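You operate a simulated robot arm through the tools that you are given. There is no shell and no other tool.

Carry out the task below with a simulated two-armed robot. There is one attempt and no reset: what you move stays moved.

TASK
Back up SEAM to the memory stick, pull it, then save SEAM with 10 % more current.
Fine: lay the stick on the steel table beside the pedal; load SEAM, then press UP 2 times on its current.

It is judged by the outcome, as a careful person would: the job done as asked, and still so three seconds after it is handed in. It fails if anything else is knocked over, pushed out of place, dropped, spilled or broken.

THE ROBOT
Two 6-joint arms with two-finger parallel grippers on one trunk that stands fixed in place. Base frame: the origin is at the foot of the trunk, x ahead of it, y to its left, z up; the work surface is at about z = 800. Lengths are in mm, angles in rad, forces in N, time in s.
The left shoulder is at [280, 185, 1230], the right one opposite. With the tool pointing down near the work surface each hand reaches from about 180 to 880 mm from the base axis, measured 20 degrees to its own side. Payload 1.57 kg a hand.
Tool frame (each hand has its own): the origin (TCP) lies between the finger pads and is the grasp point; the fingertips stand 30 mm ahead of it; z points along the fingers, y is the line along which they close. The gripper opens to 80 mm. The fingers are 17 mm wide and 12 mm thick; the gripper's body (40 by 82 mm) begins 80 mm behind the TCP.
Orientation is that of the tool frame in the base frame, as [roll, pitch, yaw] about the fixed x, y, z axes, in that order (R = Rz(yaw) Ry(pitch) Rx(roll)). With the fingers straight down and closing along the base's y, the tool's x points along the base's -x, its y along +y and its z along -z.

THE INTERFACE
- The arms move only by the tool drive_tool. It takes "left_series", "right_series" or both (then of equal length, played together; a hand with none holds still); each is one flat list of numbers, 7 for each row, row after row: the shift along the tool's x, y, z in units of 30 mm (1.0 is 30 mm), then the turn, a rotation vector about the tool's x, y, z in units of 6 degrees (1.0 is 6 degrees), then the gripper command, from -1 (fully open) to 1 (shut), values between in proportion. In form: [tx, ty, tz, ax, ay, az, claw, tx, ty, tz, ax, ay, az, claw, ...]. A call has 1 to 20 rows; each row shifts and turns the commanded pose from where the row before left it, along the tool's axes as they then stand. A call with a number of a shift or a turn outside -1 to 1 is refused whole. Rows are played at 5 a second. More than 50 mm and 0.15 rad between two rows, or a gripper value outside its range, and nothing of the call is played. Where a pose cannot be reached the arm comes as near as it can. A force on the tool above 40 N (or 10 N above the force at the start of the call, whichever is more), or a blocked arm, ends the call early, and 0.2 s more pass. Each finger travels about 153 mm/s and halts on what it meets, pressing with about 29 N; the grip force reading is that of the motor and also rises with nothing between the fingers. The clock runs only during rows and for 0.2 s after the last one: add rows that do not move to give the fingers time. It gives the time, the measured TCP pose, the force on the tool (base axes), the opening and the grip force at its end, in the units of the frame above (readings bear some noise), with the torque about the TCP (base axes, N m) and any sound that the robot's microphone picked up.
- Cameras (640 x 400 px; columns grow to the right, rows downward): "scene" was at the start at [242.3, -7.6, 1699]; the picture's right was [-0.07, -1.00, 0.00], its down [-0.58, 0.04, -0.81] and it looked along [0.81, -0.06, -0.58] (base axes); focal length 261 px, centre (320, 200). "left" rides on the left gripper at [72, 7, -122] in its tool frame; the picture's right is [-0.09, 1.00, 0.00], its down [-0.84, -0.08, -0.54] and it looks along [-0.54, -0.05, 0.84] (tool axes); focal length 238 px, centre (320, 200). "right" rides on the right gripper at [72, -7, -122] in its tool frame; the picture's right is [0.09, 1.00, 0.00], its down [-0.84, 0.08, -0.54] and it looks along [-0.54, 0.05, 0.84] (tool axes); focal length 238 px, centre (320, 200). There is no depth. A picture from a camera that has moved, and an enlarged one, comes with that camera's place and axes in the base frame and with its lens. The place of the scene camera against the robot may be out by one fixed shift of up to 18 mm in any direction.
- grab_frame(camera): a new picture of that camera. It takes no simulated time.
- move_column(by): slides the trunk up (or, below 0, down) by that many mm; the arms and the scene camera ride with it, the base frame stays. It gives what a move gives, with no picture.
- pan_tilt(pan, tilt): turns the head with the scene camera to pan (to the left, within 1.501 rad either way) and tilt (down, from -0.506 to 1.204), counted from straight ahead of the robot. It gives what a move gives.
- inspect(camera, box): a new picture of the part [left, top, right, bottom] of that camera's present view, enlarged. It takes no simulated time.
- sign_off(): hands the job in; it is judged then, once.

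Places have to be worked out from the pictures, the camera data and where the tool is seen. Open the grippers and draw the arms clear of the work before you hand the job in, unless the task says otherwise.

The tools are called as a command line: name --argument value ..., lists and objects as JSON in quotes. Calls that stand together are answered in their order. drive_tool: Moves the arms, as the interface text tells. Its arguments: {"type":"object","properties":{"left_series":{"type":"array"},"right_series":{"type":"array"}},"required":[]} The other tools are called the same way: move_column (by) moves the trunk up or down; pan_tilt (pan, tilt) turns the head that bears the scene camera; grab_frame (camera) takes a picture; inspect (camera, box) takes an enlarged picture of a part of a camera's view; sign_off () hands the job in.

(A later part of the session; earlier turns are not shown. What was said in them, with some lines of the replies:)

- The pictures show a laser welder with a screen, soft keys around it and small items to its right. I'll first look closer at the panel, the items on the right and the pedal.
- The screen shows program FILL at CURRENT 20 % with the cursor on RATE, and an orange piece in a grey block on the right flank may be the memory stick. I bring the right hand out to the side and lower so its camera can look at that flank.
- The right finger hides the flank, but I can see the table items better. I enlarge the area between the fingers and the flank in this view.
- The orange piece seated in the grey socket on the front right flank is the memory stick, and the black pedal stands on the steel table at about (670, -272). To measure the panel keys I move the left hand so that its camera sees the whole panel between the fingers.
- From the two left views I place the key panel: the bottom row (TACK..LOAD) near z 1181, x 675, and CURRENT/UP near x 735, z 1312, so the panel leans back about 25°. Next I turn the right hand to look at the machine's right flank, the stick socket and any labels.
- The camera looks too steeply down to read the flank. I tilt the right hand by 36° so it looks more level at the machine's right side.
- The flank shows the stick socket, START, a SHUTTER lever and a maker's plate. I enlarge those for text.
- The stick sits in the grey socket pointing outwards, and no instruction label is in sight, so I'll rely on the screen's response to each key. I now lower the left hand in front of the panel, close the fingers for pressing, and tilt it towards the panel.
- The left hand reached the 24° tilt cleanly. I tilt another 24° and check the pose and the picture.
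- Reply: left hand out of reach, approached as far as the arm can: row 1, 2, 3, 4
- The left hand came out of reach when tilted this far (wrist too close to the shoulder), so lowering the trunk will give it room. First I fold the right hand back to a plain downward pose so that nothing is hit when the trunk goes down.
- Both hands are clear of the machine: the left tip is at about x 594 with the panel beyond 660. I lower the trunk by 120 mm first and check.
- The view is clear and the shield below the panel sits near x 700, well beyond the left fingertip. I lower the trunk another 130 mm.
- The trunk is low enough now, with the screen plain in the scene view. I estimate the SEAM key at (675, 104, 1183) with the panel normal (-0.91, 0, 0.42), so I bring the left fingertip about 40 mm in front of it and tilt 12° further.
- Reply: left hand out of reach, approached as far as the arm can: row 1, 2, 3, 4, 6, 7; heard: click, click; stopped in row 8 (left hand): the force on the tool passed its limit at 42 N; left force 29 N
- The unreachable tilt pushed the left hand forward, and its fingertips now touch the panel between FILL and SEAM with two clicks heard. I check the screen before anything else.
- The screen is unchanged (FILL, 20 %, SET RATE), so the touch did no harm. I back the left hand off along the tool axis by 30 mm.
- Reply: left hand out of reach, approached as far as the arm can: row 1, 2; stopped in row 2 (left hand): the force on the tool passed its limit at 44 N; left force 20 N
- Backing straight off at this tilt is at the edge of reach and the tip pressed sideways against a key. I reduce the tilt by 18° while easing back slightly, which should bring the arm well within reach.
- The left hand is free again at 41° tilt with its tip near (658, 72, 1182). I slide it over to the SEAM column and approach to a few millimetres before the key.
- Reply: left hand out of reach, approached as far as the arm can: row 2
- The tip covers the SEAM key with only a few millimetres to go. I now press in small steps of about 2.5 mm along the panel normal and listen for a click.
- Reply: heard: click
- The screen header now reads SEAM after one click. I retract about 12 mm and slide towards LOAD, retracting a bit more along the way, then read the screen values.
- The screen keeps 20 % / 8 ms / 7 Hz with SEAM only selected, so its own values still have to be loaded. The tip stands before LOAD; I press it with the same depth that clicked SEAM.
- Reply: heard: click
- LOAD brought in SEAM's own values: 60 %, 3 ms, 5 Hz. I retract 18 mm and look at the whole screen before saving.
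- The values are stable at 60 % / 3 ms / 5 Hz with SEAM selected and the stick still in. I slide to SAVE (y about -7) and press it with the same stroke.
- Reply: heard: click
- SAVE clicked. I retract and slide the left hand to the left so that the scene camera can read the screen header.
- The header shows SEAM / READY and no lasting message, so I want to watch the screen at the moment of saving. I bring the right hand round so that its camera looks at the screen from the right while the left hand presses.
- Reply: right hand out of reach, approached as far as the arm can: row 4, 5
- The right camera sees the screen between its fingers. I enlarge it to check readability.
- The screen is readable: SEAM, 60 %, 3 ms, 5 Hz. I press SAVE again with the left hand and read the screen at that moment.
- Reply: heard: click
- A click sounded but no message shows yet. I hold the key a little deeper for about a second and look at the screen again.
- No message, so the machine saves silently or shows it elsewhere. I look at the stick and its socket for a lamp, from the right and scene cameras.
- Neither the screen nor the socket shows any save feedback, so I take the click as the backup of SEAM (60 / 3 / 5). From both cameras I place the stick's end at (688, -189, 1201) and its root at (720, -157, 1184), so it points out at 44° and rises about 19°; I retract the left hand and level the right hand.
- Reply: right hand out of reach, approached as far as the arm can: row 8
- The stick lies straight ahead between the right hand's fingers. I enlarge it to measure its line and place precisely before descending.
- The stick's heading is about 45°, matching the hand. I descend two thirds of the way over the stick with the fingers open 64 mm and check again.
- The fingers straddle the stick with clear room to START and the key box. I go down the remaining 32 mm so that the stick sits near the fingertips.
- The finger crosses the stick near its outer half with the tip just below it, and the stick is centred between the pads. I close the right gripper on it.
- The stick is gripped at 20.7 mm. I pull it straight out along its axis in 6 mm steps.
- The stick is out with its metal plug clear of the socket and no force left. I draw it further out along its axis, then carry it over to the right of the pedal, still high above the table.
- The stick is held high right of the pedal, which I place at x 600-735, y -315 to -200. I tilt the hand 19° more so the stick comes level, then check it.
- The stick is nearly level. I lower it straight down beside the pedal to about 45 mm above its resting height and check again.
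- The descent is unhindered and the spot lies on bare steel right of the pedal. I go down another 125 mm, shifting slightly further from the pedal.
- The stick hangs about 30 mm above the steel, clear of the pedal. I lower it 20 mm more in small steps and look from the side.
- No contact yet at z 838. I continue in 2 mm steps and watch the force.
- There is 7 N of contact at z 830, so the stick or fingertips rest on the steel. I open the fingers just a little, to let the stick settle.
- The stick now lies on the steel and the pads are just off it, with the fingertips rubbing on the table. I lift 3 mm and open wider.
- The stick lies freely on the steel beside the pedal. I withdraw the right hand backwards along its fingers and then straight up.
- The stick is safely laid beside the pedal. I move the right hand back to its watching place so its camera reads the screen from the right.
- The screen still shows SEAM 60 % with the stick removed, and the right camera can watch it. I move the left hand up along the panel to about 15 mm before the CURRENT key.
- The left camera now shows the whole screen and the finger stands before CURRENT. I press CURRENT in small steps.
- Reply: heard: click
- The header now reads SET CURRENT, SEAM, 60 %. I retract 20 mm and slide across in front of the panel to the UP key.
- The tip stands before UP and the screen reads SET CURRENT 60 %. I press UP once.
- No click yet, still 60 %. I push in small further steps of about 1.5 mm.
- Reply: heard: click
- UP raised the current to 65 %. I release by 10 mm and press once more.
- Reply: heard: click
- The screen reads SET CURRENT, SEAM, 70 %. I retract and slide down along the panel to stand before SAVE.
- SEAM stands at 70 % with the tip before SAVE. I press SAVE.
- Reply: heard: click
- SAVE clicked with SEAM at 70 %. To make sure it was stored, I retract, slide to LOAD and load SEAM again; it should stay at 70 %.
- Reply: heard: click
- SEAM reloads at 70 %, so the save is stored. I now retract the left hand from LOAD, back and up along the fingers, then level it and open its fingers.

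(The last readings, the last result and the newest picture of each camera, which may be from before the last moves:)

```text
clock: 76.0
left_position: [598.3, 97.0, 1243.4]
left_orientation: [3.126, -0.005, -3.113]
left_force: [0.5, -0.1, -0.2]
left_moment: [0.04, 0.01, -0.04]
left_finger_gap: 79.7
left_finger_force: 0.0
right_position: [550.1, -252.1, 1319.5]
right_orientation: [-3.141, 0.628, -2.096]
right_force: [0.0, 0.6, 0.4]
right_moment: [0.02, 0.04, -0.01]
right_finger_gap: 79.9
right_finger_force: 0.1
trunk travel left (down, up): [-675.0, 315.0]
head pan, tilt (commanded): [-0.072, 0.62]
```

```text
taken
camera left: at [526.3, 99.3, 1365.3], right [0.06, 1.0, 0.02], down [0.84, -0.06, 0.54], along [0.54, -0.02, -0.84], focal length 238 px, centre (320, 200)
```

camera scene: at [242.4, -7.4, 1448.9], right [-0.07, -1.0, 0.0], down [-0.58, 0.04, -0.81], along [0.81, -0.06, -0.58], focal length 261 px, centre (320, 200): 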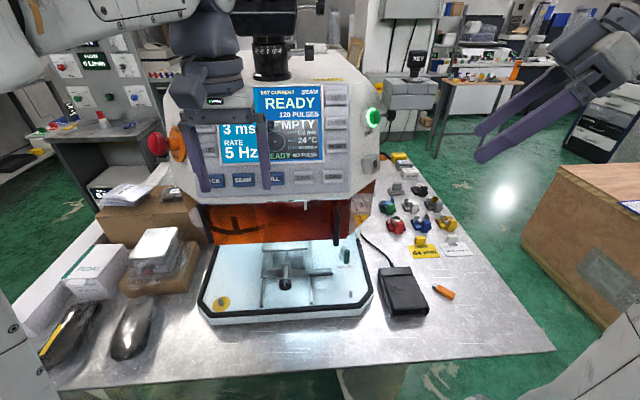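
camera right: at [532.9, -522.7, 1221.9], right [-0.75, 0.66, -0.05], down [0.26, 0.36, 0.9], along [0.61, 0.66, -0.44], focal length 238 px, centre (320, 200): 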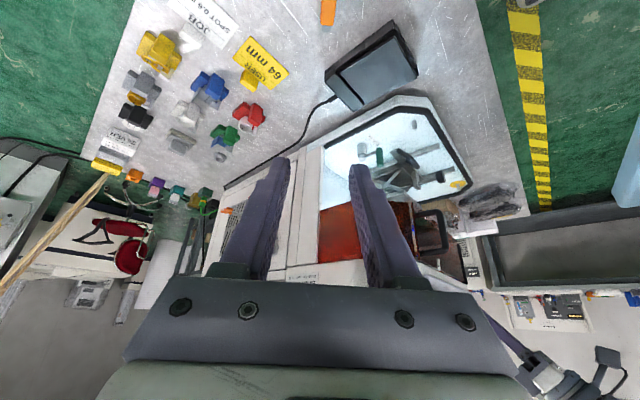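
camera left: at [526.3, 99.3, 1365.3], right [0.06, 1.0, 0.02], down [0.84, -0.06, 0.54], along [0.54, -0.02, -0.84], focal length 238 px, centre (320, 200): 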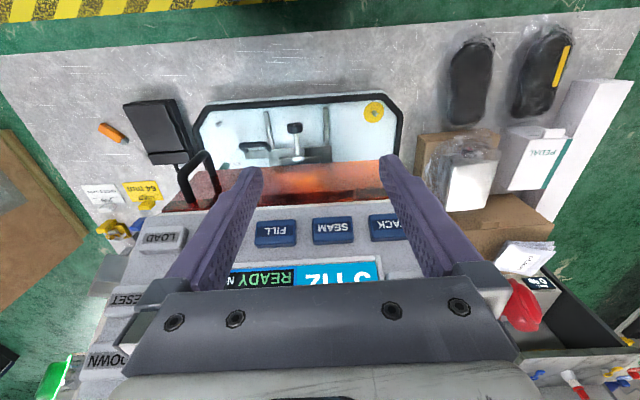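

The left hand is level, open and free in front of the panel. I draw it back to its own side while the right hand levels out and backs away too.

drive_tool --left_series '[0.3, 0.8, 0, 0, 0, 0, -1, 0.3, 0.8, 0, 0, 0, 0, -1, 0.3, 0.8, 0, 0, 0, 0, -1, 0.3, 0.8, 0, 0, 0, 0, -1, 0.3, 0.8, 0, 0, 0, 0, -1, 0, 0, 0, 0, 0, 0, -1]' --right_series '[0, 0, 0, 0, 1, 0, -1, 0, 0, 0, 0, 1, 0, -1, 0, 0, 0, 0, 1, 0, -1, 0, 0, 0, 0, 1, 0, -1, 0, 0, 0, 0, 1, 0, -1, 0, 0, 0, 0, 1, 0, -1]'

grab_frame --camera "scene"

```text
clock: 77.4
left_position: [549.5, 216.3, 1246.8]
left_orientation: [3.127, -0.003, -3.112]
left_force: [0.4, 0.3, 0.2]
left_moment: [0.0, -0.02, -0.02]
left_finger_gap: 79.9
left_finger_force: 0.1
right_position: [548.7, -252.6, 1319.8]
right_orientation: [-3.14, -0.003, -2.096]
right_force: [0.2, 0.2, -0.5]
right_moment: [-0.01, 0.01, -0.02]
right_finger_gap: 79.9
right_finger_force: 0.0
trunk travel left (down, up): [-675.0, 315.0]
head pan, tilt (commanded): [-0.072, 0.62]
```

```text
taken
camera scene: at [242.1, -7.4, 1449.0], right [-0.07, -1.0, 0.0], down [-0.58, 0.04, -0.81], along [0.81, -0.06, -0.58], focal length 261 px, centre (320, 200)
```

scene: 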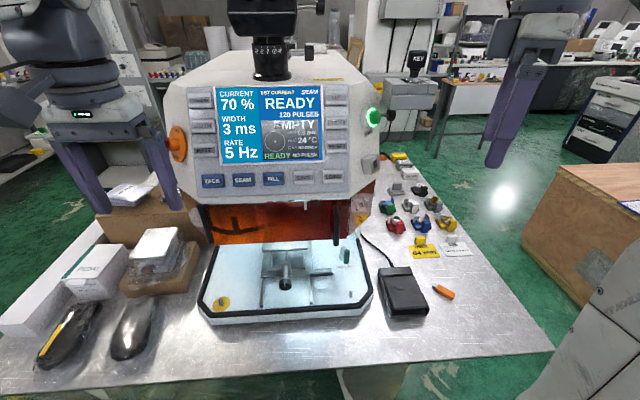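

Everything looks in order: SEAM 70 %, 3 ms, 5 Hz, and the stick lies beside the pedal. I raise the trunk so the open hands stand high above the work, then take a last look.

move_column --by 240

grab_frame --camera "scene"

inspect --camera "scene" --box '[180, 160, 460, 370]'

```text
clock: 79.9
left_position: [549.9, 217.0, 1486.2]
left_orientation: [3.127, -0.002, -3.111]
left_force: [-0.8, 0.3, 0.6]
left_moment: [-0.02, 0.01, -0.05]
left_finger_gap: 79.9
left_finger_force: 0.1
right_position: [549.7, -252.9, 1558.7]
right_orientation: [-3.14, 0.0, -2.096]
right_force: [0.2, 0.9, -0.4]
right_moment: [-0.01, 0.02, -0.01]
right_finger_gap: 80.2
right_finger_force: 0.1
trunk travel left (down, up): [-915.0, 75.0]
head pan, tilt (commanded): [-0.072, 0.62]
```

```text
taken
camera scene: at [242.4, -7.4, 1688.9], right [-0.07, -1.0, 0.0], down [-0.58, 0.04, -0.81], along [0.81, -0.06, -0.58], focal length 261 px, centre (320, 200)
```

scene: 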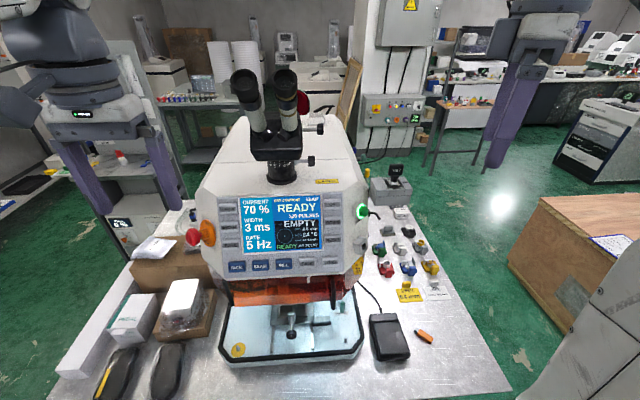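

```text
1.90 times, centred on (320, 265) of scene
camera zoom: at [242.4, -7.4, 1688.9], right [-0.07, -1.0, 0.0], down [-0.58, 0.04, -0.81], along [0.81, -0.06, -0.58], focal length 497 px, centre (320, 76)
```

zoom: 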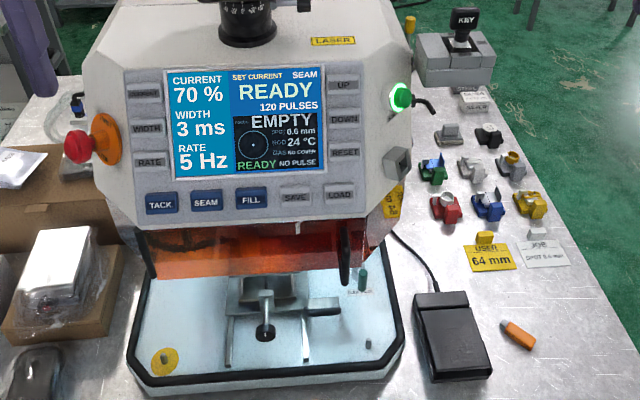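

The screen shows SEAM at 70 %, the stick rests on the steel table beside the pedal, nothing else has moved, and both open hands are clear. I hand the job in.

sign_off

```text
The job is handed in.
```

I saved SEAM to the memory stick, pulled the stick, then saved SEAM with its current raised from 60 % to 70 %. One part is unconfirmed. The machine shows no message when it saves, so I couldn't check what is on the stick.

- **Backup:** I loaded SEAM (60 %, 3 ms, 5 Hz) and pressed SAVE twice with the stick plugged in. Each press clicked.
- **Stick:** It is out of the socket and lying on the steel table to the right of the pedal.
- **Current:** Two presses of UP took SEAM to 70 %, and I pressed SAVE. Loading SEAM again still showed 70 %, so this save was stored.
- **Accidental touch:** Early on, the left hand touched the panel between FILL and SEAM and two clicks sounded. The screen did not change.

Nothing else looked out of place in the last picture. Both grippers are open and raised clear of the machine.
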